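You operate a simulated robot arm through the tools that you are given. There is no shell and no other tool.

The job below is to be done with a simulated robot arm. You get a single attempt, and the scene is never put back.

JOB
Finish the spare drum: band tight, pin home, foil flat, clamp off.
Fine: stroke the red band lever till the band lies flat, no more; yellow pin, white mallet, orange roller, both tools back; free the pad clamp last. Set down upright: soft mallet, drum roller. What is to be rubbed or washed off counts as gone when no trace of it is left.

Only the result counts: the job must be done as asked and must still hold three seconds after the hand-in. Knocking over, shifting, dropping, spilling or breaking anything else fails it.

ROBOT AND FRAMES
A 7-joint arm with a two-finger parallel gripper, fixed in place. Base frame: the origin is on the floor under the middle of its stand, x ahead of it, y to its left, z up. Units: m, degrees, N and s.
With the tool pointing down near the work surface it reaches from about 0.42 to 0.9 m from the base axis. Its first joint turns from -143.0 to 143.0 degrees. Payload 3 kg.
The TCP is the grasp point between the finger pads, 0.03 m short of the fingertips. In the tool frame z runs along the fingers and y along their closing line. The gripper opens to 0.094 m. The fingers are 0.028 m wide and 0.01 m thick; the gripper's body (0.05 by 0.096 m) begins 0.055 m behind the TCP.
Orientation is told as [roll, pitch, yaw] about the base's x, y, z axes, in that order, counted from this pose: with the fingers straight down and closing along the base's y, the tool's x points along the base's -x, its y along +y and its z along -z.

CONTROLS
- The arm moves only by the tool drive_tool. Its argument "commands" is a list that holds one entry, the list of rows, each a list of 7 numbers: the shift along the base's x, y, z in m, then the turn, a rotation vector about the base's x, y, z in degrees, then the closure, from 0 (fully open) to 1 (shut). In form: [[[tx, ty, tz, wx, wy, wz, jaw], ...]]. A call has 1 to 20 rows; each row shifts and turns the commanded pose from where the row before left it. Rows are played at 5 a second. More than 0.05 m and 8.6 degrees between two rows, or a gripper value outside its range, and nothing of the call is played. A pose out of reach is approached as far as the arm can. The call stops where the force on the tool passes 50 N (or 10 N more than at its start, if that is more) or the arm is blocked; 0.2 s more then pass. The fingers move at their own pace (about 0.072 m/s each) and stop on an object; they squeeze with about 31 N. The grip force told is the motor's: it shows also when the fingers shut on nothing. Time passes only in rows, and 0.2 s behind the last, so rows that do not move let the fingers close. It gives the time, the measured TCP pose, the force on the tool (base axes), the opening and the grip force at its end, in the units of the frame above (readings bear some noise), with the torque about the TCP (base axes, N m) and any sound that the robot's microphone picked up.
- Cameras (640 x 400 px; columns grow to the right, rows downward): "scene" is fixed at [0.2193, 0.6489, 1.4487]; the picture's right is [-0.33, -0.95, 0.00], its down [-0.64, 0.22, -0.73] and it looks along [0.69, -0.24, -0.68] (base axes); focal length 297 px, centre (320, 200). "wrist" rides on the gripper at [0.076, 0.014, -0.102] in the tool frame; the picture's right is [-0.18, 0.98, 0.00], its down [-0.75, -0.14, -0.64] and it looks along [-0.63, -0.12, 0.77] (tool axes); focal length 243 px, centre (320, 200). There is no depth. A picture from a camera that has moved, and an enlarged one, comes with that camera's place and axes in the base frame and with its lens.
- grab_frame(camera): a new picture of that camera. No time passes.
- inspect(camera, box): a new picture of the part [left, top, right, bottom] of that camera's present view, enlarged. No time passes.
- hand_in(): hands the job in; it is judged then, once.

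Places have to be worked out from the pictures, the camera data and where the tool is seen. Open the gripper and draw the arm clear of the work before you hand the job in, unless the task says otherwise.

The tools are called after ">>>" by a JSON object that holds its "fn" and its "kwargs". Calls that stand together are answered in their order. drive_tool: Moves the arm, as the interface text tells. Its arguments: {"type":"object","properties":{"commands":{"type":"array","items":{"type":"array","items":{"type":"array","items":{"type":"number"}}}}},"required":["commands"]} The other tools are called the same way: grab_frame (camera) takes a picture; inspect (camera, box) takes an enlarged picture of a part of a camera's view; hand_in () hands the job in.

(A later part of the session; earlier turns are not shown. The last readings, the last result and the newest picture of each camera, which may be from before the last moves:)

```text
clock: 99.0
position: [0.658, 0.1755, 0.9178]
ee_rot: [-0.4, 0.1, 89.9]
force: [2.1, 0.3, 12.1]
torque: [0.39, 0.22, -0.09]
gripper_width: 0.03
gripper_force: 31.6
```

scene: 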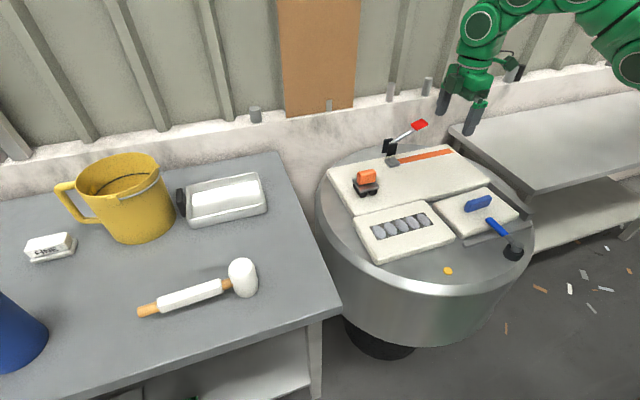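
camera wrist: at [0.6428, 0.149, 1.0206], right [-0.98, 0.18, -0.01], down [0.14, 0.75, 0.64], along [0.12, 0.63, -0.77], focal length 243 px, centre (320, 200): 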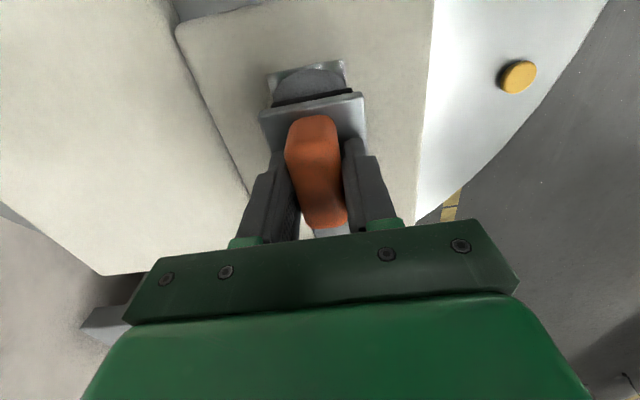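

About 12 N now. I roll +y in 8 mm rows.

>>> {"fn": "drive_tool", "kwargs": {"commands": [[[0, 0.008, 0, 0, 0, 0, 1], [0, 0.008, 0, 0, 0, 0, 1], [0, 0.008, 0, 0, 0, 0, 1], [0, 0.008, 0, 0, 0, 0, 1], [0, 0.008, 0, 0, 0, 0, 1]]]}}

>>> {"fn": "inspect", "kwargs": {"camera": "scene", "box": [380, 170, 470, 245]}}

>>> {"fn": "inspect", "kwargs": {"camera": "wrist", "box": [220, 20, 420, 150]}}

```text
clock: 100.2
position: [0.6574, 0.215, 0.9167]
ee_rot: [-0.4, 0.0, 90.0]
force: [2.3, -15.5, 28.8]
torque: [-0.38, 0.44, 0.19]
gripper_width: 0.03
gripper_force: 30.7
```

```text
5.33 times, centred on (425, 208) of scene
camera zoom: at [0.2193, 0.6489, 1.4487], right [-0.33, -0.95, 0.0], down [-0.64, 0.22, -0.73], along [0.69, -0.24, -0.68], focal length 1585 px, centre (-240, 160)
```

zoom: 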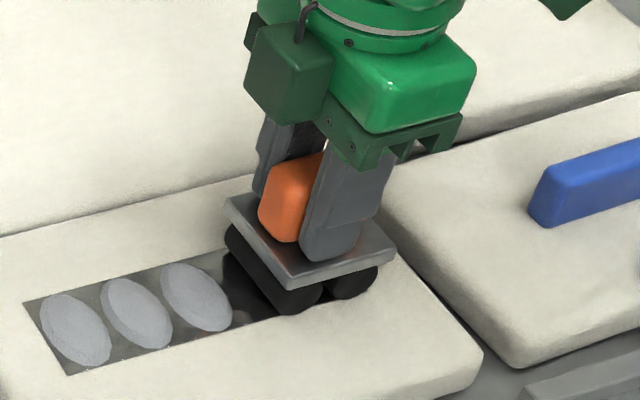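

```text
3.08 times, centred on (320, 85) of wrist
camera zoom: at [0.6437, 0.139, 1.0188], right [-0.98, 0.18, -0.01], down [0.14, 0.75, 0.64], along [0.12, 0.63, -0.77], focal length 746 px, centre (320, 554)
```

zoom: 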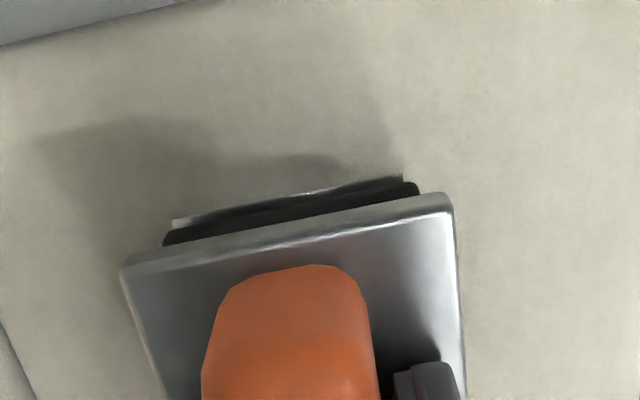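

Force is 29 N with 15 N of drag; it slides along fine. I ease 0.4 mm and continue along the strip.

>>> {"fn": "drive_tool", "kwargs": {"commands": [[[0, 0.006, 0.0004, 0, 0, 0, 1], [0, 0.008, 0, 0, 0, 0, 1], [0, 0.008, 0, 0, 0, 0, 1], [0, 0.008, 0, 0, 0, 0, 1], [0, 0.008, 0, 0, 0, 0, 1]]]}}

>>> {"fn": "inspect", "kwargs": {"camera": "wrist", "box": [220, 0, 420, 130]}}

>>> {"fn": "inspect", "kwargs": {"camera": "scene", "box": [370, 180, 460, 255]}}

```text
clock: 101.4
position: [0.6587, 0.2536, 0.917]
ee_rot: [-0.4, -0.1, 89.9]
force: [0.4, -10.7, 12.4]
torque: [-0.4, 0.24, 0.18]
gripper_width: 0.0299
gripper_force: 30.9
```

```text
3.08 times, centred on (320, 65) of wrist
camera zoom: at [0.6437, 0.177, 1.019], right [-0.98, 0.19, -0.01], down [0.14, 0.75, 0.64], along [0.12, 0.63, -0.77], focal length 746 px, centre (320, 615)
```

zoom: 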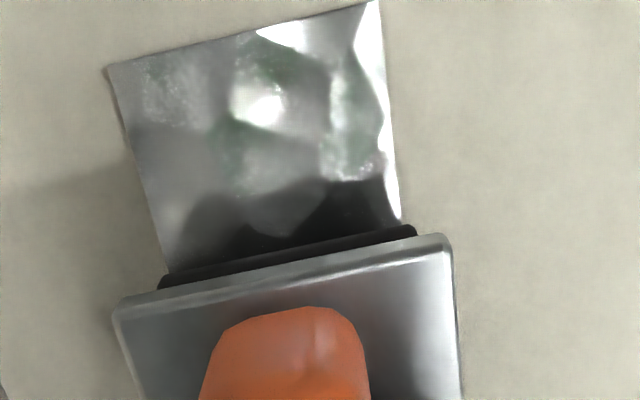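

```text
5.33 times, centred on (415, 218) of scene
camera zoom: at [0.2193, 0.6489, 1.4487], right [-0.33, -0.95, 0.0], down [-0.64, 0.22, -0.73], along [0.69, -0.24, -0.68], focal length 1585 px, centre (-187, 107)
```

zoom: 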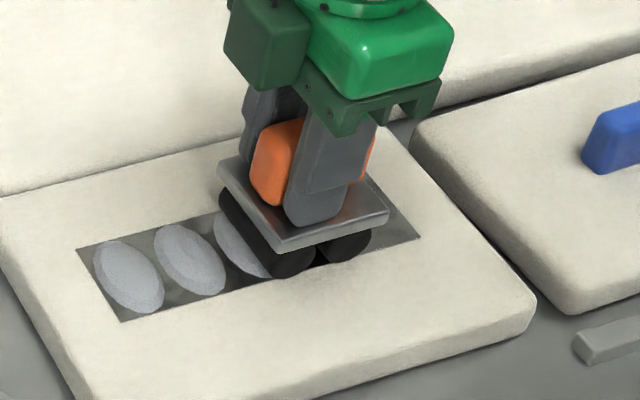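

The first bubble has vanished behind the roller, so this force works. I continue along the strip the same way.

>>> {"fn": "drive_tool", "kwargs": {"commands": [[[0, 0.008, -0.0002, 0, 0, 0, 1], [0, 0.008, 0, 0, 0, 0, 1], [0, 0.008, 0, 0, 0, 0, 1], [0, 0.008, 0, 0, 0, 0, 1], [0, 0.008, 0, 0, 0, 0, 1]]]}}

>>> {"fn": "inspect", "kwargs": {"camera": "wrist", "box": [220, 0, 420, 130]}}

```text
clock: 102.6
position: [0.6581, 0.2891, 0.9177]
ee_rot: [-0.3, 0.0, 90.0]
force: [-3.9, -3.8, 19.0]
torque: [-0.1, 0.35, 0.06]
gripper_width: 0.0302
gripper_force: 30.9
stopped in row 5: the force on the tool passed its limit at 56 N (the readings are from after the stop); the commanded pose is now the measured one
```

```text
3.08 times, centred on (320, 65) of wrist
camera zoom: at [0.6435, 0.2127, 1.02], right [-0.98, 0.19, -0.01], down [0.14, 0.76, 0.64], along [0.12, 0.63, -0.77], focal length 746 px, centre (320, 615)
```

zoom: 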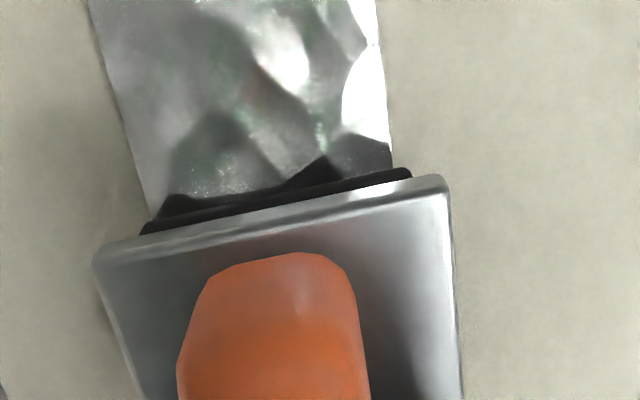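

Two bubbles gone behind the roller. Force is 19 N now; I continue in 7 mm rows.

>>> {"fn": "drive_tool", "kwargs": {"commands": [[[0, 0.007, 0, 0, 0, 0, 1], [0, 0.007, 0, 0, 0, 0, 1], [0, 0.007, 0, 0, 0, 0, 1], [0, 0.007, 0, 0, 0, 0, 1], [0, 0.007, 0, 0, 0, 0, 1]]]}}

>>> {"fn": "inspect", "kwargs": {"camera": "wrist", "box": [220, 0, 420, 130]}}

>>> {"fn": "inspect", "kwargs": {"camera": "scene", "box": [350, 180, 460, 265]}}

```text
clock: 103.8
position: [0.6576, 0.3228, 0.9178]
ee_rot: [-0.2, 0.2, 89.9]
force: [0.2, -11.4, 13.5]
torque: [-0.91, 0.03, 0.01]
gripper_width: 0.0298
gripper_force: 30.7
```

```text
3.08 times, centred on (320, 65) of wrist
camera zoom: at [0.6428, 0.2481, 1.0195], right [-0.98, 0.19, -0.01], down [0.14, 0.75, 0.64], along [0.12, 0.63, -0.77], focal length 746 px, centre (320, 615)
```

zoom: 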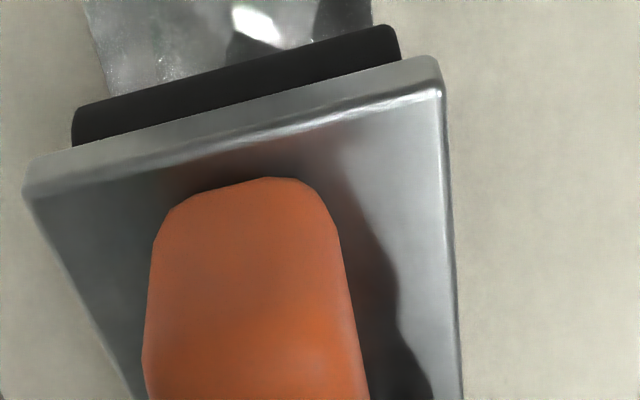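

```text
4.71 times, centred on (405, 222) of scene
camera zoom: at [0.2193, 0.6489, 1.4487], right [-0.33, -0.95, 0.0], down [-0.64, 0.22, -0.73], along [0.69, -0.24, -0.68], focal length 1398 px, centre (-80, 94)
```

zoom: 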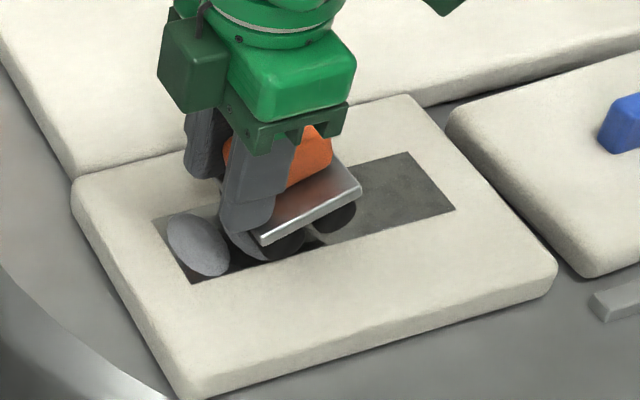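

Bubbles 1–3 are flattened, but the roller caught on the fourth and tipped in the grip (its −y side is up). I lift, move back over the flattened part and press it down to level it again.

>>> {"fn": "drive_tool", "kwargs": {"commands": [[[0, -0.005, 0.005, 0, 0, 0, 1], [0, 0, 0.015, 0, 0, 0, 1], [0, -0.04, 0.005, 0, 0, 0, 1], [0, -0.04, 0, 0, 0, 0, 1], [0, 0, 0, 0, 0, 0, 1]]]}}

>>> {"fn": "inspect", "kwargs": {"camera": "scene", "box": [350, 170, 470, 260]}}

>>> {"fn": "grab_frame", "kwargs": {"camera": "wrist"}}

```text
clock: 105.0
position: [0.6578, 0.2388, 0.9417]
ee_rot: [-0.2, 0.1, 89.9]
force: [-0.6, -0.4, -0.9]
torque: [0.05, 0.0, -0.01]
gripper_width: 0.0298
gripper_force: 30.7
```

```text
4.44 times, centred on (410, 215) of scene
camera zoom: at [0.2193, 0.6489, 1.4487], right [-0.33, -0.95, 0.0], down [-0.64, 0.22, -0.73], along [0.69, -0.24, -0.68], focal length 1321 px, centre (-80, 133)
```

zoom: 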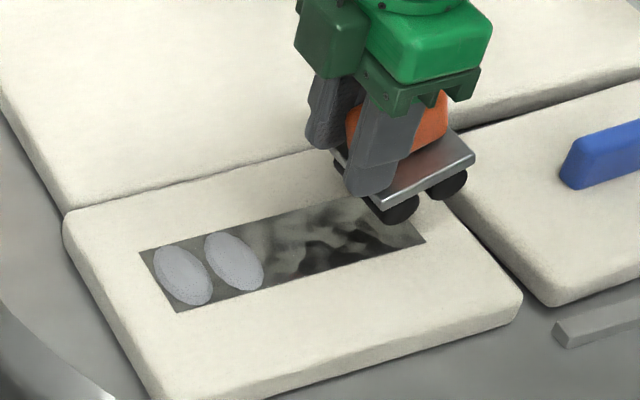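

```text
taken
camera wrist: at [0.6436, 0.1628, 1.0441], right [-0.98, 0.19, -0.01], down [0.14, 0.76, 0.64], along [0.12, 0.63, -0.77], focal length 243 px, centre (320, 200)
```

wrist: 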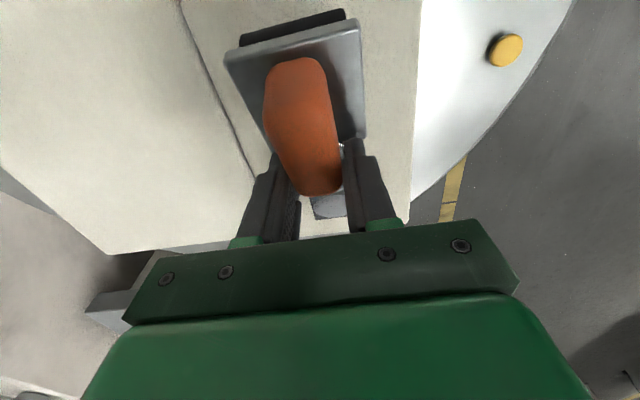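

Bubbles 1–3 are flat; 4 and 5 remain. The roller is tipped ≈22.5° and slid to its +y end in the fingers, so I tilt the tool +22.5° about x to level it, then set it down on the flattened part to re-grip.

>>> {"fn": "drive_tool", "kwargs": {"commands": [[[0, 0, 0.005, 7.5, 0, 0, 1], [0, 0, 0.005, 7.5, 0, 0, 1], [0, 0, 0, 7.5, 0, 0, 1], [0, 0, 0, 0, 0, 0, 1]]]}}

>>> {"fn": "inspect", "kwargs": {"camera": "scene", "box": [350, 170, 470, 260]}}

>>> {"fn": "grab_frame", "kwargs": {"camera": "wrist"}}

```text
clock: 106.0
position: [0.6597, 0.239, 0.9518]
ee_rot: [-0.3, -22.4, 90.0]
force: [-0.6, 0.2, -1.4]
torque: [0.01, 0.02, -0.01]
gripper_width: 0.0298
gripper_force: 30.7
```

```text
4.44 times, centred on (410, 215) of scene
camera zoom: at [0.2193, 0.6489, 1.4487], right [-0.33, -0.95, 0.0], down [-0.64, 0.22, -0.73], along [0.69, -0.24, -0.68], focal length 1321 px, centre (-80, 133)
```

zoom: 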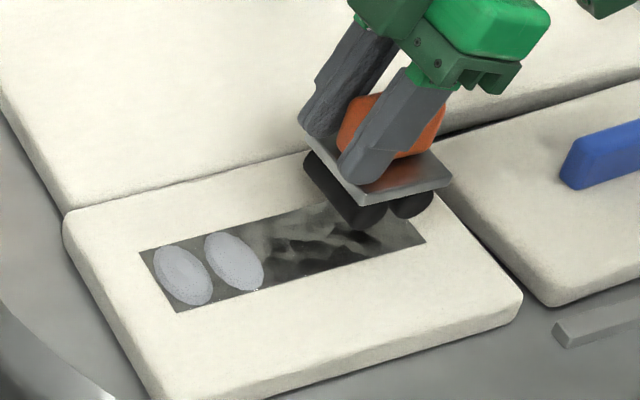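

```text
taken
camera wrist: at [0.6438, 0.1293, 1.0171], right [-0.98, 0.17, 0.07], down [0.14, 0.45, 0.88], along [0.12, 0.88, -0.47], focal length 243 px, centre (320, 200)
```

wrist: 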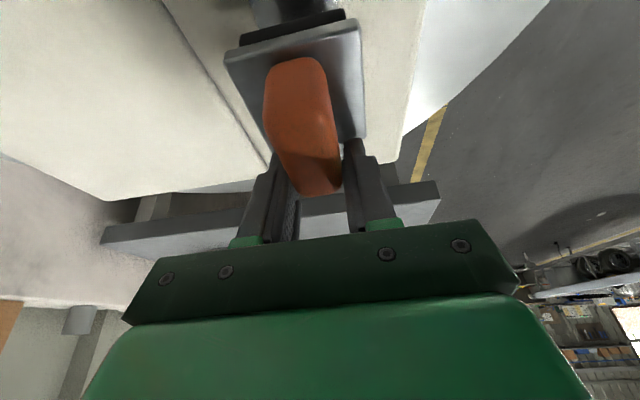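

The plate is level now. I lower gently to contact.

>>> {"fn": "drive_tool", "kwargs": {"commands": [[[0, 0, -0.012, 0, 0, 0, 1], [0, 0, -0.006, 0, 0, 0, 1], [0, 0, -0.003, 0, 0, 0, 1], [0, 0, 0, 0, 0, 0, 1]]]}}

>>> {"fn": "drive_tool", "kwargs": {"commands": [[[0, 0, -0.002, 0, 0, 0, 1], [0, 0, 0, 0, 0, 0, 1]]]}}

>>> {"fn": "inspect", "kwargs": {"camera": "scene", "box": [350, 170, 470, 260]}}

```text
clock: 107.0
position: [0.658, 0.2377, 0.931]
ee_rot: [-0.4, -22.3, 89.9]
force: [0.2, -0.2, -1.5]
torque: [0.04, 0.02, 0.0]
gripper_width: 0.0296
gripper_force: 31.5
```

```text
clock: 107.6
position: [0.6584, 0.2385, 0.9294]
ee_rot: [-0.2, -22.5, 89.9]
force: [0.5, 0.1, -2.5]
torque: [0.05, 0.01, 0.0]
gripper_width: 0.03
gripper_force: 30.8
```

```text
4.44 times, centred on (410, 215) of scene
camera zoom: at [0.2193, 0.6489, 1.4487], right [-0.33, -0.95, 0.0], down [-0.64, 0.22, -0.73], along [0.69, -0.24, -0.68], focal length 1321 px, centre (-80, 133)
```

zoom: 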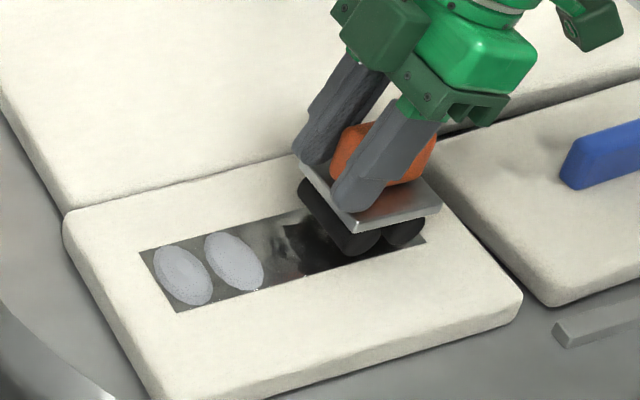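

Nearly touching. Two more 2 mm steps, one call at a time.

>>> {"fn": "drive_tool", "kwargs": {"commands": [[[0, 0, -0.002, 0, 0, 0, 1], [0, 0, 0, 0, 0, 0, 1]]]}}

>>> {"fn": "drive_tool", "kwargs": {"commands": [[[0, 0, -0.0015, 0, 0, 0, 1], [0, 0, 0, 0, 0, 0, 1]]]}}

```text
clock: 108.2
position: [0.6593, 0.2382, 0.9273]
ee_rot: [-0.3, -22.4, 90.0]
force: [-0.2, -0.3, -1.3]
torque: [0.02, -0.02, -0.02]
gripper_width: 0.0297
gripper_force: 31.3
```

```text
clock: 108.8
position: [0.6585, 0.239, 0.9261]
ee_rot: [-0.2, -22.4, 89.9]
force: [0.0, 0.6, -2.0]
torque: [0.03, 0.0, 0.02]
gripper_width: 0.0297
gripper_force: 30.6
```

>>> {"fn": "drive_tool", "kwargs": {"commands": [[[0, 0, -0.0015, 0, 0, 0, 1], [0, 0, 0, 0, 0, 0, 1]]]}}

>>> {"fn": "drive_tool", "kwargs": {"commands": [[[0, 0, -0.0015, 0, 0, 0, 1], [0, 0, 0, 0, 0, 0, 1]]]}}

>>> {"fn": "inspect", "kwargs": {"camera": "scene", "box": [390, 180, 460, 240]}}

```text
clock: 109.4
position: [0.6575, 0.2391, 0.9256]
ee_rot: [-0.3, -22.3, 90.0]
force: [-0.1, -0.4, -2.5]
torque: [0.03, -0.02, -0.01]
gripper_width: 0.0299
gripper_force: 31.0
```

```text
clock: 110.0
position: [0.6589, 0.2387, 0.9234]
ee_rot: [-0.4, -22.4, 89.9]
force: [1.5, 1.6, 10.6]
torque: [-0.52, 0.21, 0.05]
gripper_width: 0.0298
gripper_force: 31.7
```

```text
6.67 times, centred on (425, 210) of scene
camera zoom: at [0.2193, 0.6489, 1.4487], right [-0.33, -0.95, 0.0], down [-0.64, 0.22, -0.73], along [0.69, -0.24, -0.68], focal length 1981 px, centre (-380, 133)
```

zoom: 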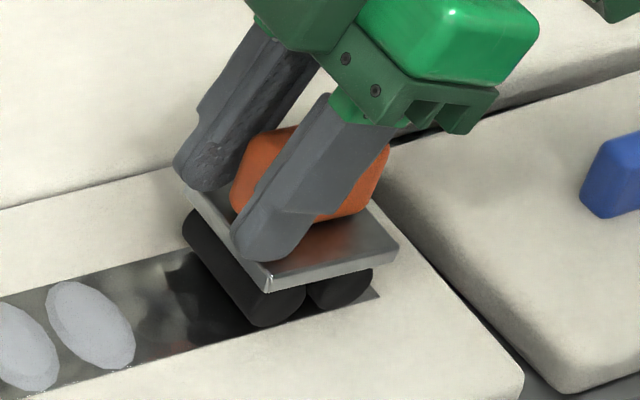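

Contact at 10 N. I open the fingers slowly to leave it standing and then lift away.

>>> {"fn": "drive_tool", "kwargs": {"commands": [[[0, 0, 0.0003, 0, 0, 0, 0.6], [0, 0, 0, 0, 0, 0, 0.45], [0, 0, 0, 0, 0, 0, 0.3], [0, 0, 0, 0, 0, 0, 0.2], [0, 0, 0, 0, 0, 0, 0.2]]]}}

>>> {"fn": "inspect", "kwargs": {"camera": "scene", "box": [390, 180, 460, 240]}}

>>> {"fn": "grab_frame", "kwargs": {"camera": "wrist"}}

```text
clock: 111.2
position: [0.6592, 0.2389, 0.9231]
ee_rot: [-0.2, -22.3, 89.9]
force: [0.4, -0.8, 0.0]
torque: [-0.01, 0.02, 0.0]
gripper_width: 0.0752
gripper_force: 0.1
```

```text
6.67 times, centred on (425, 210) of scene
camera zoom: at [0.2193, 0.6489, 1.4487], right [-0.33, -0.95, 0.0], down [-0.64, 0.22, -0.73], along [0.69, -0.24, -0.68], focal length 1981 px, centre (-380, 133)
```

zoom: 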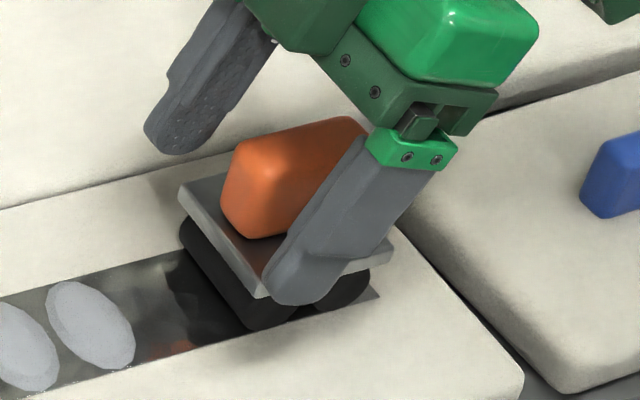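

```text
taken
camera wrist: at [0.6437, 0.1293, 0.9885], right [-0.98, 0.17, 0.07], down [0.14, 0.45, 0.88], along [0.12, 0.87, -0.47], focal length 243 px, centre (320, 200)
```

wrist: 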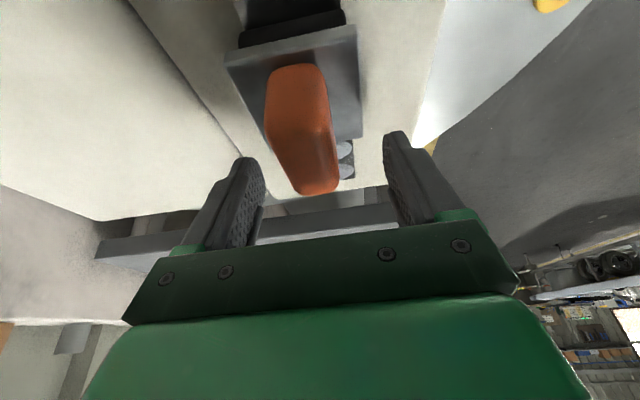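

The roller stands upright on the flat part. I lift straight up, level the tool, and look for the re-grip.

>>> {"fn": "drive_tool", "kwargs": {"commands": [[[0, 0, 0.02, 0, 0, 0, 0.2], [0, 0, 0.03, 0, 0, 0, 0.1], [0, 0, 0.03, 0, 0, 0, 0], [0, -0.01, 0, -7.5, 0, 0, 0], [0, -0.01, 0, -7.5, 0, 0, 0], [0, -0.01, 0, -7.4, 0, 0, 0], [0, -0.02, 0, 0, 0, 0, 0], [0, 0, 0, 0, 0, 0, 0]]]}}

>>> {"fn": "grab_frame", "kwargs": {"camera": "wrist"}}

>>> {"fn": "inspect", "kwargs": {"camera": "scene", "box": [350, 170, 470, 260]}}

```text
clock: 113.0
position: [0.6577, 0.1885, 1.004]
ee_rot: [-0.3, 0.0, 89.9]
force: [0.3, -0.2, 0.3]
torque: [0.03, 0.01, 0.02]
gripper_width: 0.094
gripper_force: 0.0
```

```text
taken
camera wrist: at [0.6424, 0.113, 1.1058], right [-0.98, 0.19, -0.01], down [0.14, 0.75, 0.64], along [0.12, 0.63, -0.77], focal length 243 px, centre (320, 200)
```

wrist: 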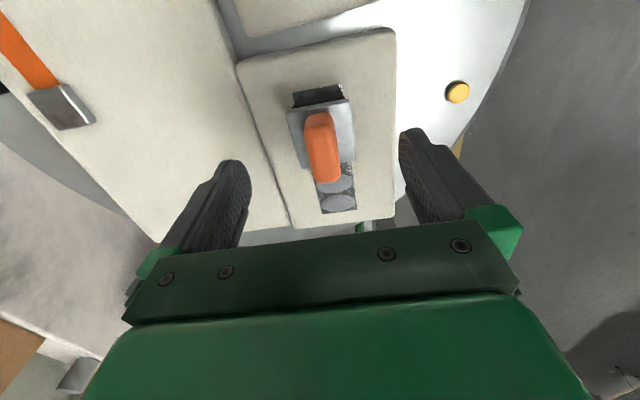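

```text
4.44 times, centred on (410, 215) of scene
camera zoom: at [0.2193, 0.6489, 1.4487], right [-0.33, -0.95, 0.0], down [-0.64, 0.22, -0.73], along [0.69, -0.24, -0.68], focal length 1321 px, centre (-80, 133)
```

zoom: 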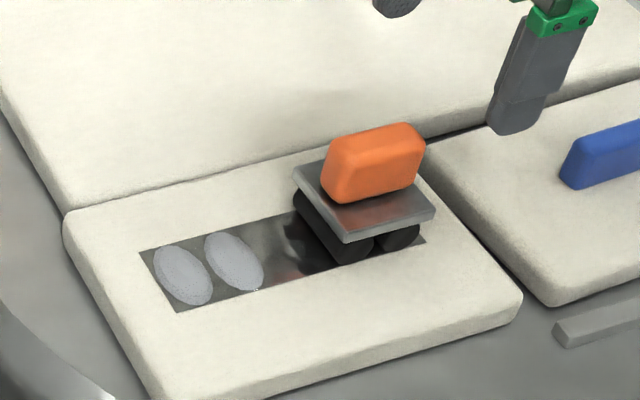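

>>> {"fn": "inspect", "kwargs": {"camera": "wrist", "box": [240, 60, 400, 230]}}

```text
2.35 times, centred on (320, 145) of wrist
camera zoom: at [0.6424, 0.113, 1.1058], right [-0.98, 0.19, -0.01], down [0.14, 0.75, 0.64], along [0.12, 0.63, -0.77], focal length 571 px, centre (320, 329)
```

zoom: 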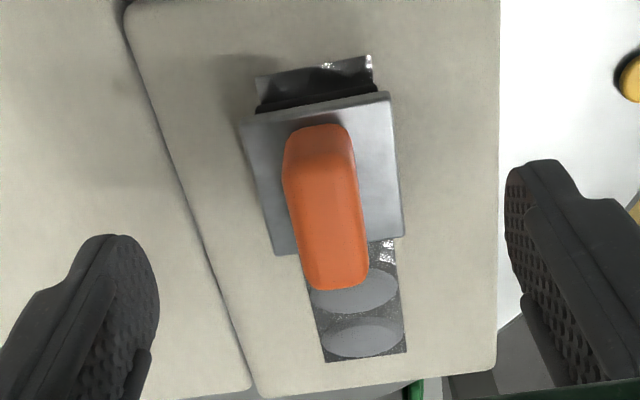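

The roller stands at (0.659, 0.219), level and aligned. I go over it and grip a little lower on the block for a firmer hold.

>>> {"fn": "drive_tool", "kwargs": {"commands": [[[0.001, 0.031, -0.02, 0, 0, 0, 0], [0, 0, -0.03, 0, 0, 0, 0], [0, 0, -0.025, 0, 0, 0, 0], [0, 0, -0.012, 0, 0, 0, 0], [0, 0, 0, 0, 0, 0, 0]]]}}

>>> {"fn": "inspect", "kwargs": {"camera": "scene", "box": [370, 160, 470, 250]}}

>>> {"fn": "grab_frame", "kwargs": {"camera": "wrist"}}

```text
clock: 114.2
position: [0.6595, 0.2205, 0.9152]
ee_rot: [-0.2, 0.0, 89.9]
force: [-0.3, -0.1, 0.8]
torque: [0.03, 0.03, 0.03]
gripper_width: 0.094
gripper_force: 0.0
```

```text
4.44 times, centred on (420, 205) of scene
camera zoom: at [0.2193, 0.6489, 1.4487], right [-0.33, -0.95, 0.0], down [-0.64, 0.22, -0.73], along [0.69, -0.24, -0.68], focal length 1321 px, centre (-124, 178)
```

zoom: 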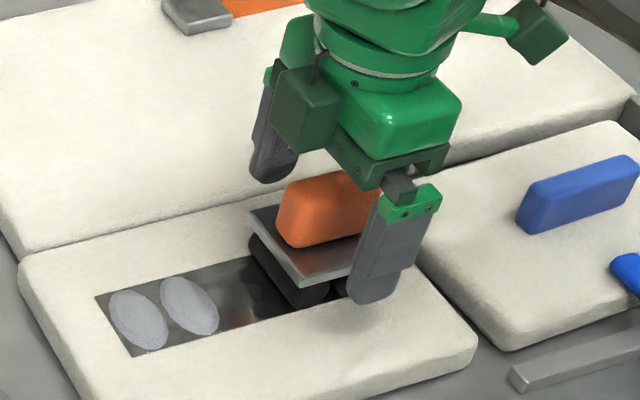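

```text
taken
camera wrist: at [0.6443, 0.1448, 1.0174], right [-0.98, 0.19, -0.01], down [0.14, 0.75, 0.64], along [0.12, 0.63, -0.77], focal length 243 px, centre (320, 200)
```

wrist: 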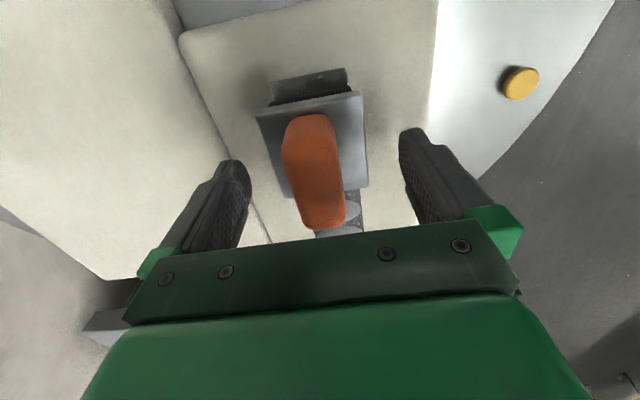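

Well centred. I close on the block.

>>> {"fn": "drive_tool", "kwargs": {"commands": [[[0, 0, 0.001, 0, 0, 0, 0.3], [0, 0, 0, 0, 0, 0, 0.6], [0, 0, 0, 0, 0, 0, 1], [0, 0, 0, 0, 0, 0, 1], [0, 0, 0, 0, 0, 0, 1]]]}}

```text
clock: 115.4
position: [0.66, 0.2199, 0.9157]
ee_rot: [-0.4, 0.0, 89.9]
force: [2.1, 0.4, 1.9]
torque: [0.01, -0.03, -0.02]
gripper_width: 0.0554
gripper_force: 31.2
```

The width 0.055 shows the tips caught the plate's edges, not the block. I open, raise 5 mm and close again.

>>> {"fn": "drive_tool", "kwargs": {"commands": [[[0, 0, 0, 0, 0, 0, 0.3], [0, 0, 0, 0, 0, 0, 0.1], [0, 0, 0, 0, 0, 0, 0], [0, 0, 0.006, 0, 0, 0, 0], [0, 0, 0, 0, 0, 0, 0]]]}}

>>> {"fn": "grab_frame", "kwargs": {"camera": "wrist"}}

```text
clock: 116.6
position: [0.6602, 0.2212, 0.9222]
ee_rot: [-0.2, 0.0, 90.0]
force: [0.1, -0.4, -0.3]
torque: [0.0, 0.0, -0.04]
gripper_width: 0.0938
gripper_force: 0.1
```

```text
taken
camera wrist: at [0.6446, 0.1445, 1.0242], right [-0.98, 0.19, -0.01], down [0.14, 0.75, 0.64], along [0.12, 0.63, -0.77], focal length 243 px, centre (320, 200)
```

wrist: 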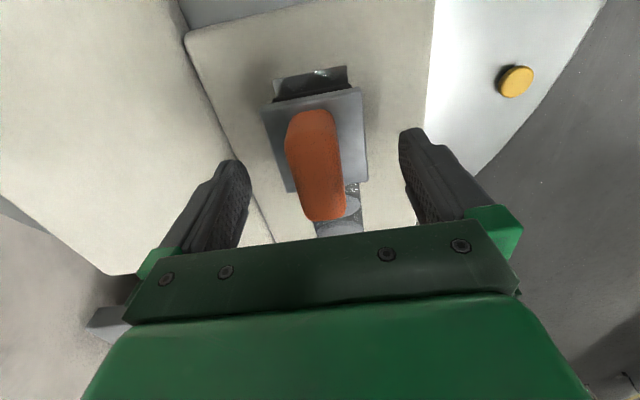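

>>> {"fn": "drive_tool", "kwargs": {"commands": [[[0, 0, -0.0015, 0, 0, 0, 0.3], [0, 0, 0, 0, 0, 0, 0.6], [0, 0, 0, 0, 0, 0, 1], [0, 0, 0, 0, 0, 0, 1], [0, 0, 0, 0, 0, 0, 1]]]}}

```text
clock: 117.8
position: [0.6591, 0.2197, 0.9215]
ee_rot: [-0.3, 0.0, 89.9]
force: [1.3, 0.2, 4.0]
torque: [-0.02, 0.06, -0.05]
gripper_width: 0.0301
gripper_force: 31.4
```

Block gripped (0.030). I lift, move over the last two bubbles (centre y≈0.315) and lower until near contact.

>>> {"fn": "drive_tool", "kwargs": {"commands": [[[0, 0, 0.006, 0, 0, 0, 1], [0, 0, 0.01, 0, 0, 0, 1], [-0.001, 0.045, 0, 0, 0, 0, 1], [0, 0.045, 0, 0, 0, 0, 1], [0, 0.005, 0, 0, 0, 0, 1], [0, 0, -0.01, 0, 0, 0, 1], [0, 0, 0, 0, 0, 0, 1]]]}}

>>> {"fn": "inspect", "kwargs": {"camera": "scene", "box": [340, 170, 460, 260]}}

```text
clock: 119.4
position: [0.659, 0.3167, 0.9285]
ee_rot: [-0.3, -0.1, 89.9]
force: [-0.9, -0.1, -1.8]
torque: [0.01, -0.04, -0.04]
gripper_width: 0.0298
gripper_force: 31.3
```

```text
4.44 times, centred on (400, 215) of scene
camera zoom: at [0.2193, 0.6489, 1.4487], right [-0.33, -0.95, 0.0], down [-0.64, 0.22, -0.73], along [0.69, -0.24, -0.68], focal length 1321 px, centre (-36, 133)
```

zoom: 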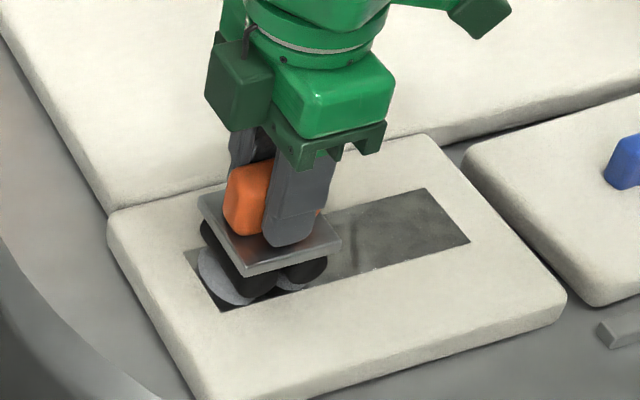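

The rollers are over the last two bubbles. I lower in 1–2 mm steps to contact.

>>> {"fn": "drive_tool", "kwargs": {"commands": [[[0, 0, -0.002, 0, 0, 0, 1], [0, 0, -0.001, 0, 0, 0, 1], [0, 0, 0, 0, 0, 0, 1]]]}}

>>> {"fn": "drive_tool", "kwargs": {"commands": [[[0, 0, -0.001, 0, 0, 0, 1], [0, 0, 0, 0, 0, 0, 1]]]}}

```text
clock: 120.2
position: [0.6594, 0.3145, 0.925]
ee_rot: [-0.3, 0.0, 89.9]
force: [-0.4, -0.5, -1.7]
torque: [0.01, 0.03, -0.01]
gripper_width: 0.0301
gripper_force: 30.7
```

```text
clock: 120.8
position: [0.6588, 0.315, 0.9233]
ee_rot: [-0.3, 0.0, 89.9]
force: [0.2, 0.0, -2.1]
torque: [0.02, 0.01, -0.03]
gripper_width: 0.0299
gripper_force: 31.0
```

>>> {"fn": "drive_tool", "kwargs": {"commands": [[[0, 0, -0.001, 0, 0, 0, 1], [0, 0, 0, 0, 0, 0, 1]]]}}

>>> {"fn": "drive_tool", "kwargs": {"commands": [[[0, 0, -0.0007, 0, 0, 0, 1], [0, 0, 0, 0, 0, 0, 1]]]}}

```text
clock: 121.4
position: [0.6595, 0.3153, 0.922]
ee_rot: [-0.3, 0.0, 89.9]
force: [-0.2, -0.4, -1.5]
torque: [0.03, 0.01, -0.04]
gripper_width: 0.0301
gripper_force: 31.2
```

```text
clock: 122.0
position: [0.6579, 0.3141, 0.922]
ee_rot: [-0.3, 0.0, 89.9]
force: [0.2, 0.2, -2.5]
torque: [-0.01, 0.0, -0.01]
gripper_width: 0.0298
gripper_force: 31.5
```

>>> {"fn": "drive_tool", "kwargs": {"commands": [[[0, 0, -0.001, 0, 0, 0, 1], [0, 0, 0, 0, 0, 0, 1]]]}}

>>> {"fn": "drive_tool", "kwargs": {"commands": [[[0, 0, -0.0005, 0, 0, 0, 1], [0, 0, 0, 0, 0, 0, 1]]]}}

```text
clock: 122.6
position: [0.6576, 0.316, 0.9215]
ee_rot: [-0.4, 0.0, 89.9]
force: [-0.6, -0.3, -1.5]
torque: [-0.01, 0.02, 0.03]
gripper_width: 0.0298
gripper_force: 30.9
```

```text
clock: 123.2
position: [0.6589, 0.314, 0.9217]
ee_rot: [-0.2, 0.0, 89.9]
force: [0.0, 0.5, -0.2]
torque: [-0.02, -0.01, 0.03]
gripper_width: 0.0303
gripper_force: 31.4
```

Just touching. I press about 0.8 mm more and then make short strokes of ±1 cm in y.

>>> {"fn": "drive_tool", "kwargs": {"commands": [[[0, 0, -0.0008, 0, 0, 0, 1], [0, 0, 0, 0, 0, 0, 1]]]}}

```text
clock: 123.8
position: [0.6596, 0.3152, 0.9207]
ee_rot: [-0.3, -0.1, 90.0]
force: [-0.5, 2.2, 10.6]
torque: [-0.01, 0.43, -0.08]
gripper_width: 0.0301
gripper_force: 31.3
```

>>> {"fn": "drive_tool", "kwargs": {"commands": [[[0, 0.004, 0, 0, 0, 0, 1], [0, 0.004, 0, 0, 0, 0, 1], [0, 0.004, 0, 0, 0, 0, 1], [0, -0.004, 0, 0, 0, 0, 1], [0, -0.006, 0, 0, 0, 0, 1], [0, -0.006, 0, 0, 0, 0, 1], [0, -0.006, 0, 0, 0, 0, 1]]]}}

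>>> {"fn": "inspect", "kwargs": {"camera": "scene", "box": [350, 190, 440, 260]}}

```text
clock: 125.4
position: [0.6582, 0.3054, 0.9209]
ee_rot: [-0.2, 0.1, 89.9]
force: [-0.5, 5.5, 5.0]
torque: [0.27, 0.05, -0.04]
gripper_width: 0.03
gripper_force: 31.0
```

```text
5.71 times, centred on (395, 225) of scene
camera zoom: at [0.2193, 0.6489, 1.4487], right [-0.33, -0.95, 0.0], down [-0.64, 0.22, -0.73], along [0.69, -0.24, -0.68], focal length 1698 px, centre (-109, 57)
```

zoom: 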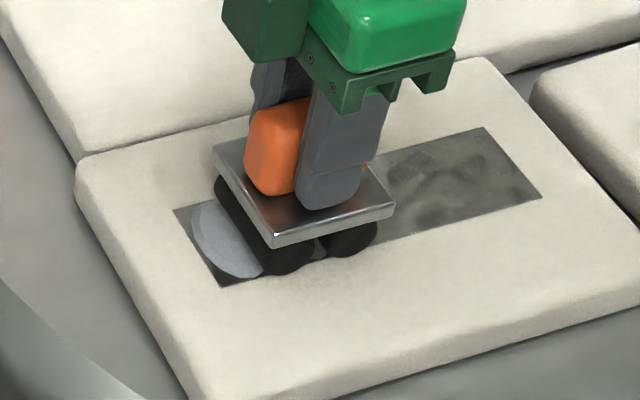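

Still level; the fifth bubble is still there. I press a bit more (0.6 mm) and stroke +y 3 cm.

>>> {"fn": "drive_tool", "kwargs": {"commands": [[[0, 0, -0.0006, 0, 0, 0, 1], [0, 0.006, 0, 0, 0, 0, 1], [0, 0.006, 0, 0, 0, 0, 1], [0, 0.006, 0, 0, 0, 0, 1], [0, 0.006, 0, 0, 0, 0, 1]]]}}

>>> {"fn": "inspect", "kwargs": {"camera": "scene", "box": [350, 190, 440, 260]}}

>>> {"fn": "inspect", "kwargs": {"camera": "wrist", "box": [220, 0, 420, 150]}}

```text
clock: 126.6
position: [0.6585, 0.3285, 0.9199]
ee_rot: [-0.4, 0.0, 90.0]
force: [3.6, -18.1, 32.1]
torque: [-0.47, 0.0, -0.06]
gripper_width: 0.0299
gripper_force: 31.1
```

```text
5.71 times, centred on (395, 225) of scene
camera zoom: at [0.2193, 0.6489, 1.4487], right [-0.33, -0.95, 0.0], down [-0.64, 0.22, -0.73], along [0.69, -0.24, -0.68], focal length 1698 px, centre (-109, 57)
```

zoom: 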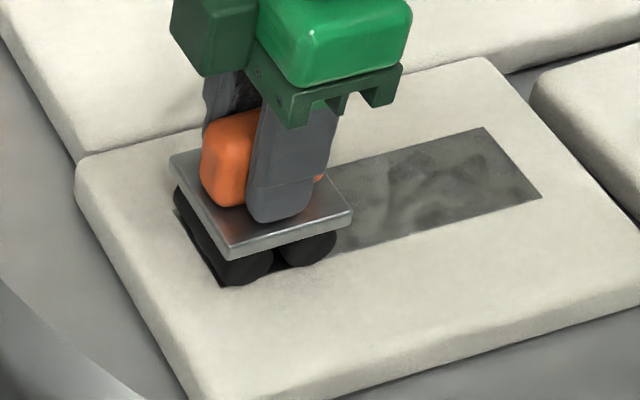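

```text
2.67 times, centred on (320, 75) of wrist
camera zoom: at [0.6433, 0.2523, 1.022], right [-0.98, 0.19, -0.01], down [0.14, 0.75, 0.64], along [0.13, 0.63, -0.77], focal length 647 px, centre (320, 533)
```

zoom: 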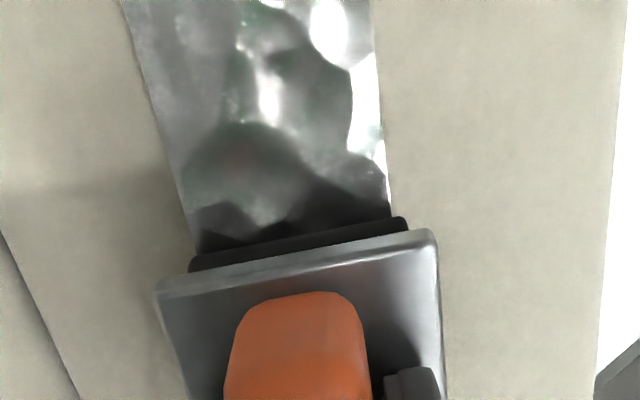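

32 N with 18 N drag; level still. I ease 0.5 mm, continue 1.2 cm further over the last bubble, then come back.

>>> {"fn": "drive_tool", "kwargs": {"commands": [[[0, 0.002, 0.0005, 0, 0, 0, 1], [0, 0.005, 0, 0, 0, 0, 1], [0, 0.005, 0, 0, 0, 0, 1], [0, 0, 0, 0, 0, 0, 1]]]}}

>>> {"fn": "inspect", "kwargs": {"camera": "scene", "box": [350, 190, 440, 260]}}

>>> {"fn": "inspect", "kwargs": {"camera": "wrist", "box": [220, 0, 420, 150]}}

```text
clock: 127.6
position: [0.6579, 0.3419, 0.9197]
ee_rot: [-0.4, -0.2, 90.0]
force: [1.0, -3.3, 26.9]
torque: [0.2, 0.36, -0.02]
gripper_width: 0.0302
gripper_force: 31.0
```

```text
5.71 times, centred on (395, 225) of scene
camera zoom: at [0.2193, 0.6489, 1.4487], right [-0.33, -0.95, 0.0], down [-0.64, 0.22, -0.73], along [0.69, -0.24, -0.68], focal length 1698 px, centre (-109, 57)
```

zoom: 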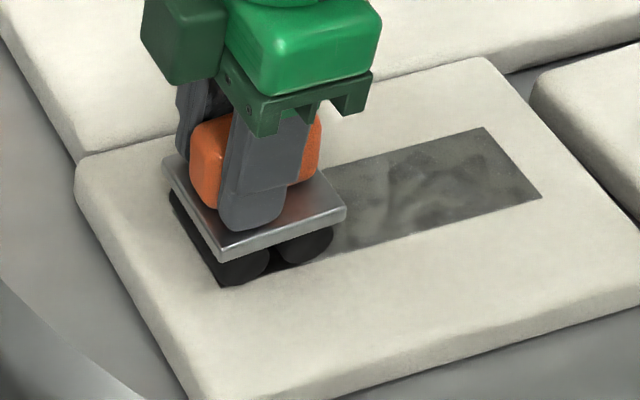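

```text
2.67 times, centred on (320, 75) of wrist
camera zoom: at [0.6436, 0.2654, 1.0214], right [-0.98, 0.19, -0.01], down [0.14, 0.75, 0.64], along [0.12, 0.63, -0.77], focal length 647 px, centre (320, 533)
```

zoom: 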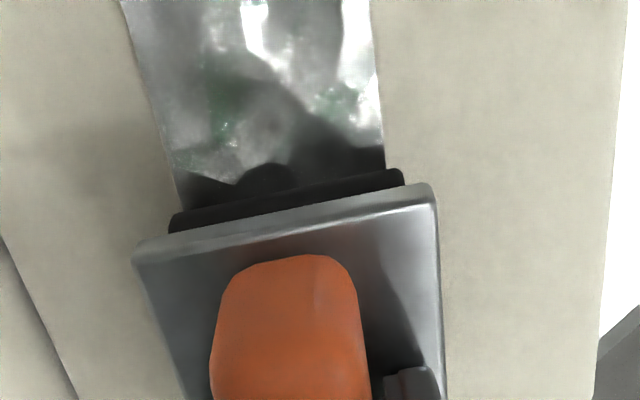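

The roller lags and starts to tip slightly, so I lift off and look at the remaining bubbles.

>>> {"fn": "drive_tool", "kwargs": {"commands": [[[0, -0.005, 0.005, 0, 0, 0, 1], [0, -0.02, 0.015, 0, 0, 0, 1], [0, -0.04, 0.02, 0, 0, 0, 1], [0, -0.04, 0.01, 0, 0, 0, 1], [0, 0, 0, 0, 0, 0, 1]]]}}

>>> {"fn": "inspect", "kwargs": {"camera": "scene", "box": [350, 170, 470, 260]}}

>>> {"fn": "grab_frame", "kwargs": {"camera": "wrist"}}

```text
clock: 128.8
position: [0.6596, 0.2368, 0.9683]
ee_rot: [-0.4, 0.1, 89.9]
force: [-0.5, 0.6, -2.1]
torque: [0.02, -0.02, -0.02]
gripper_width: 0.03
gripper_force: 30.7
```

```text
4.44 times, centred on (410, 215) of scene
camera zoom: at [0.2193, 0.6489, 1.4487], right [-0.33, -0.95, 0.0], down [-0.64, 0.22, -0.73], along [0.69, -0.24, -0.68], focal length 1321 px, centre (-80, 133)
```

zoom: 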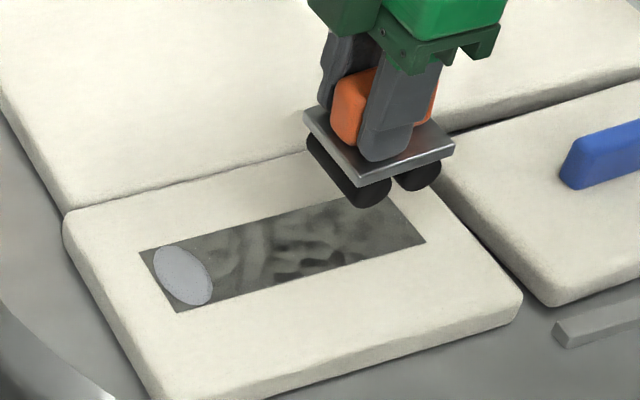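

```text
taken
camera wrist: at [0.6442, 0.1601, 1.0708], right [-0.98, 0.19, -0.01], down [0.14, 0.75, 0.64], along [0.12, 0.63, -0.77], focal length 243 px, centre (320, 200)
```

wrist: 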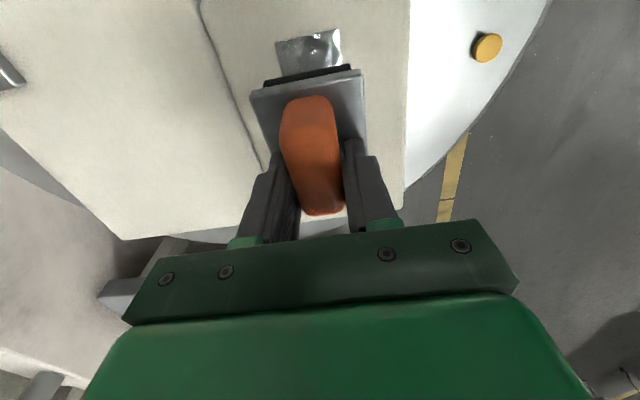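

Four bubbles are flat; only the last (y≈0.332) remains. The roller tipped about 11° in the grip, so I tilt the tool +11° to level it, then approach the last bubble from the +y side and drag toward −y.

>>> {"fn": "drive_tool", "kwargs": {"commands": [[[0, 0.03, 0, 5.5, 0, 0, 1], [0, 0.04, 0, 5.5, 0, 0, 1], [0, 0.04, 0, 0, 0, 0, 1], [0, 0.018, 0, 0, 0, 0, 1], [0, 0, 0, 0, 0, 0, 1]]]}}

>>> {"fn": "inspect", "kwargs": {"camera": "scene", "box": [340, 160, 460, 260]}}

>>> {"fn": "grab_frame", "kwargs": {"camera": "wrist"}}

```text
clock: 130.0
position: [0.6577, 0.3644, 0.9689]
ee_rot: [-0.3, -10.9, 89.9]
force: [-0.1, 0.3, -1.3]
torque: [0.0, -0.01, -0.03]
gripper_width: 0.03
gripper_force: 31.5
```

```text
4.00 times, centred on (400, 210) of scene
camera zoom: at [0.2193, 0.6489, 1.4487], right [-0.33, -0.95, 0.0], down [-0.64, 0.22, -0.73], along [0.69, -0.24, -0.68], focal length 1189 px, centre (0, 160)
```

zoom: 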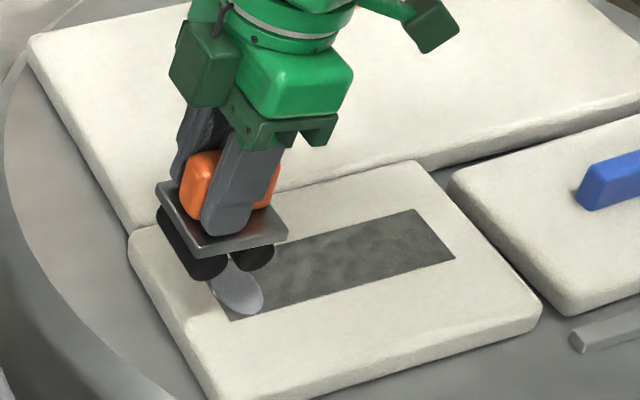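

```text
taken
camera wrist: at [0.6432, 0.2698, 1.0545], right [-0.98, 0.18, 0.03], down [0.14, 0.62, 0.77], along [0.12, 0.77, -0.63], focal length 243 px, centre (320, 200)
```

wrist: 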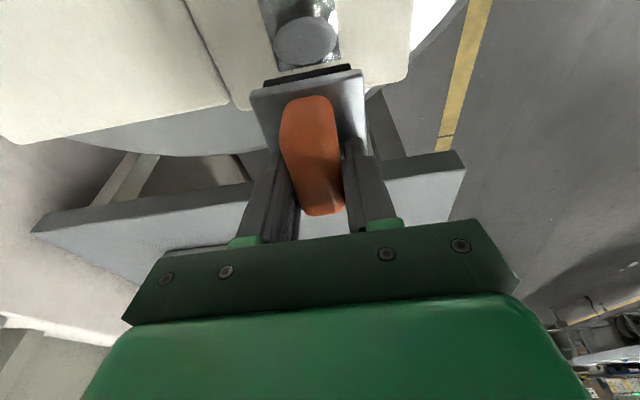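

Level again, with the −y wheel over the last bubble. I lower to near contact.

>>> {"fn": "drive_tool", "kwargs": {"commands": [[[0, 0, -0.02, 0, 0, 0, 1], [0, 0, -0.015, 0, 0, 0, 1], [0, 0, -0.005, 0, 0, 0, 1], [0, 0, -0.002, 0, 0, 0, 1], [0, 0, 0, 0, 0, 0, 1]]]}}

>>> {"fn": "inspect", "kwargs": {"camera": "scene", "box": [340, 190, 430, 260]}}

```text
clock: 131.2
position: [0.6579, 0.3637, 0.9288]
ee_rot: [-0.3, -11.0, 89.9]
force: [-0.4, 0.6, -1.6]
torque: [0.03, -0.02, -0.01]
gripper_width: 0.0297
gripper_force: 31.0
```

```text
5.71 times, centred on (385, 225) of scene
camera zoom: at [0.2193, 0.6489, 1.4487], right [-0.33, -0.95, 0.0], down [-0.64, 0.22, -0.73], along [0.69, -0.24, -0.68], focal length 1698 px, centre (-51, 57)
```

zoom: 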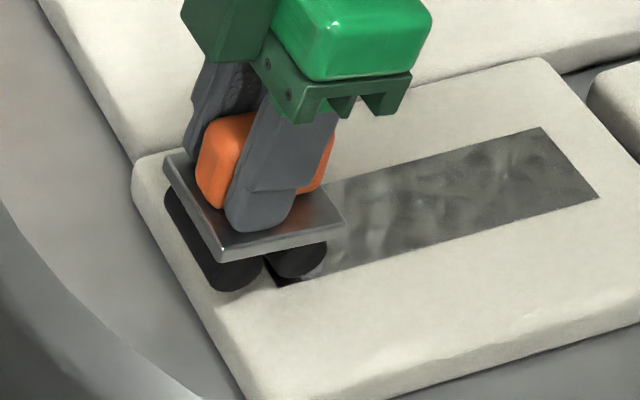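

>>> {"fn": "drive_tool", "kwargs": {"commands": [[[0, 0, -0.002, 0, 0, 0, 1], [0, 0, -0.001, 0, 0, 0, 1], [0, 0, 0, 0, 0, 0, 1]]]}}

>>> {"fn": "drive_tool", "kwargs": {"commands": [[[0, 0, -0.001, 0, 0, 0, 1], [0, 0, 0, 0, 0, 0, 1]]]}}

>>> {"fn": "drive_tool", "kwargs": {"commands": [[[0, 0, -0.001, 0, 0, 0, 1], [0, 0, 0, 0, 0, 0, 1]]]}}

```text
clock: 132.0
position: [0.6577, 0.3644, 0.9261]
ee_rot: [-0.3, -11.1, 89.9]
force: [-0.6, 0.4, -1.9]
torque: [0.02, -0.03, -0.02]
gripper_width: 0.0299
gripper_force: 30.9
```

```text
clock: 132.6
position: [0.6577, 0.3638, 0.9242]
ee_rot: [-0.3, -10.9, 89.9]
force: [-0.1, -0.1, -1.8]
torque: [0.0, 0.01, 0.01]
gripper_width: 0.0298
gripper_force: 30.9
```

```text
clock: 133.2
position: [0.6579, 0.3638, 0.9226]
ee_rot: [-0.2, -11.0, 89.9]
force: [0.5, 0.5, -2.0]
torque: [0.02, -0.01, 0.02]
gripper_width: 0.0299
gripper_force: 31.5
```

>>> {"fn": "drive_tool", "kwargs": {"commands": [[[0, 0, -0.001, 0, 0, 0, 1], [0, 0, 0, 0, 0, 0, 1]]]}}

>>> {"fn": "drive_tool", "kwargs": {"commands": [[[0, 0, -0.0007, 0, 0, 0, 1], [0, 0, 0, 0, 0, 0, 1]]]}}

```text
clock: 133.8
position: [0.6586, 0.3636, 0.9223]
ee_rot: [-0.3, -11.0, 89.9]
force: [0.4, 0.0, -2.7]
torque: [-0.01, 0.02, 0.0]
gripper_width: 0.0302
gripper_force: 30.9
```

```text
clock: 134.4
position: [0.6571, 0.3643, 0.9216]
ee_rot: [-0.4, -11.0, 89.9]
force: [2.2, -4.0, 7.8]
torque: [-0.54, 0.2, 0.08]
gripper_width: 0.0302
gripper_force: 30.9
```

The −y wheel is on the bubble with 8 N. I press 0.6 mm more and drag toward −y 3 cm.

>>> {"fn": "drive_tool", "kwargs": {"commands": [[[0, 0, -0.0006, 0, 0, 0, 1], [0, -0.005, 0, 0, 0, 0, 1], [0, -0.006, 0, 0, 0, 0, 1], [0, -0.006, 0, 0, 0, 0, 1], [0, -0.006, 0, 0, 0, 0, 1], [0, -0.006, 0, 0, 0, 0, 1]]]}}

>>> {"fn": "inspect", "kwargs": {"camera": "scene", "box": [340, 190, 430, 260]}}

```text
clock: 136.0
position: [0.6596, 0.3346, 0.9228]
ee_rot: [-0.3, -10.9, 89.9]
force: [-5.4, -2.8, 18.7]
torque: [-0.76, 0.42, -0.1]
gripper_width: 0.0301
gripper_force: 30.9
stopped in row 6: the force on the tool passed its limit at 51 N (the readings are from after the stop); the commanded pose is now the measured one
```

```text
5.71 times, centred on (385, 225) of scene
camera zoom: at [0.2193, 0.6489, 1.4487], right [-0.33, -0.95, 0.0], down [-0.64, 0.22, -0.73], along [0.69, -0.24, -0.68], focal length 1698 px, centre (-51, 57)
```

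zoom: 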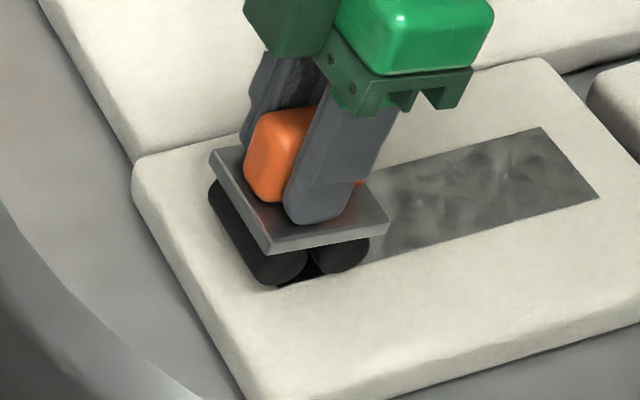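

The +y wheel is on the bubble now (19 N). I ease 0.3 mm and continue toward −y so that it passes over completely.

>>> {"fn": "drive_tool", "kwargs": {"commands": [[[0, -0.004, 0.0003, 0, 0, 0, 1], [0, -0.005, 0, 0, 0, 0, 1], [0, -0.005, 0, 0, 0, 0, 1], [0, -0.005, 0, 0, 0, 0, 1], [0, -0.005, 0, 0, 0, 0, 1]]]}}

>>> {"fn": "inspect", "kwargs": {"camera": "scene", "box": [340, 190, 430, 260]}}

```text
clock: 137.2
position: [0.6601, 0.3109, 0.9224]
ee_rot: [-0.5, -11.0, 89.9]
force: [-0.6, 13.9, 34.2]
torque: [0.38, 0.46, -0.26]
gripper_width: 0.0302
gripper_force: 30.6
```

```text
5.71 times, centred on (385, 225) of scene
camera zoom: at [0.2193, 0.6489, 1.4487], right [-0.33, -0.95, 0.0], down [-0.64, 0.22, -0.73], along [0.69, -0.24, -0.68], focal length 1698 px, centre (-51, 57)
```

zoom: 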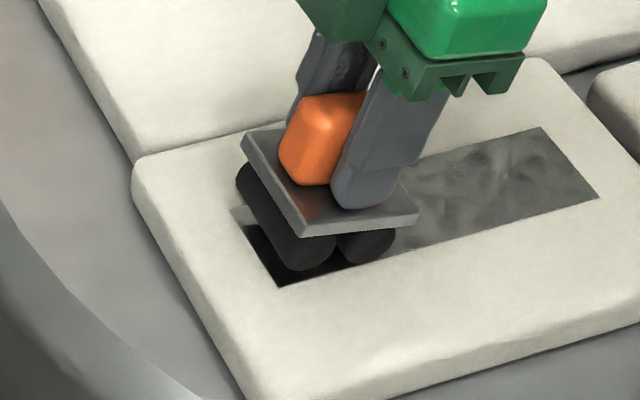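

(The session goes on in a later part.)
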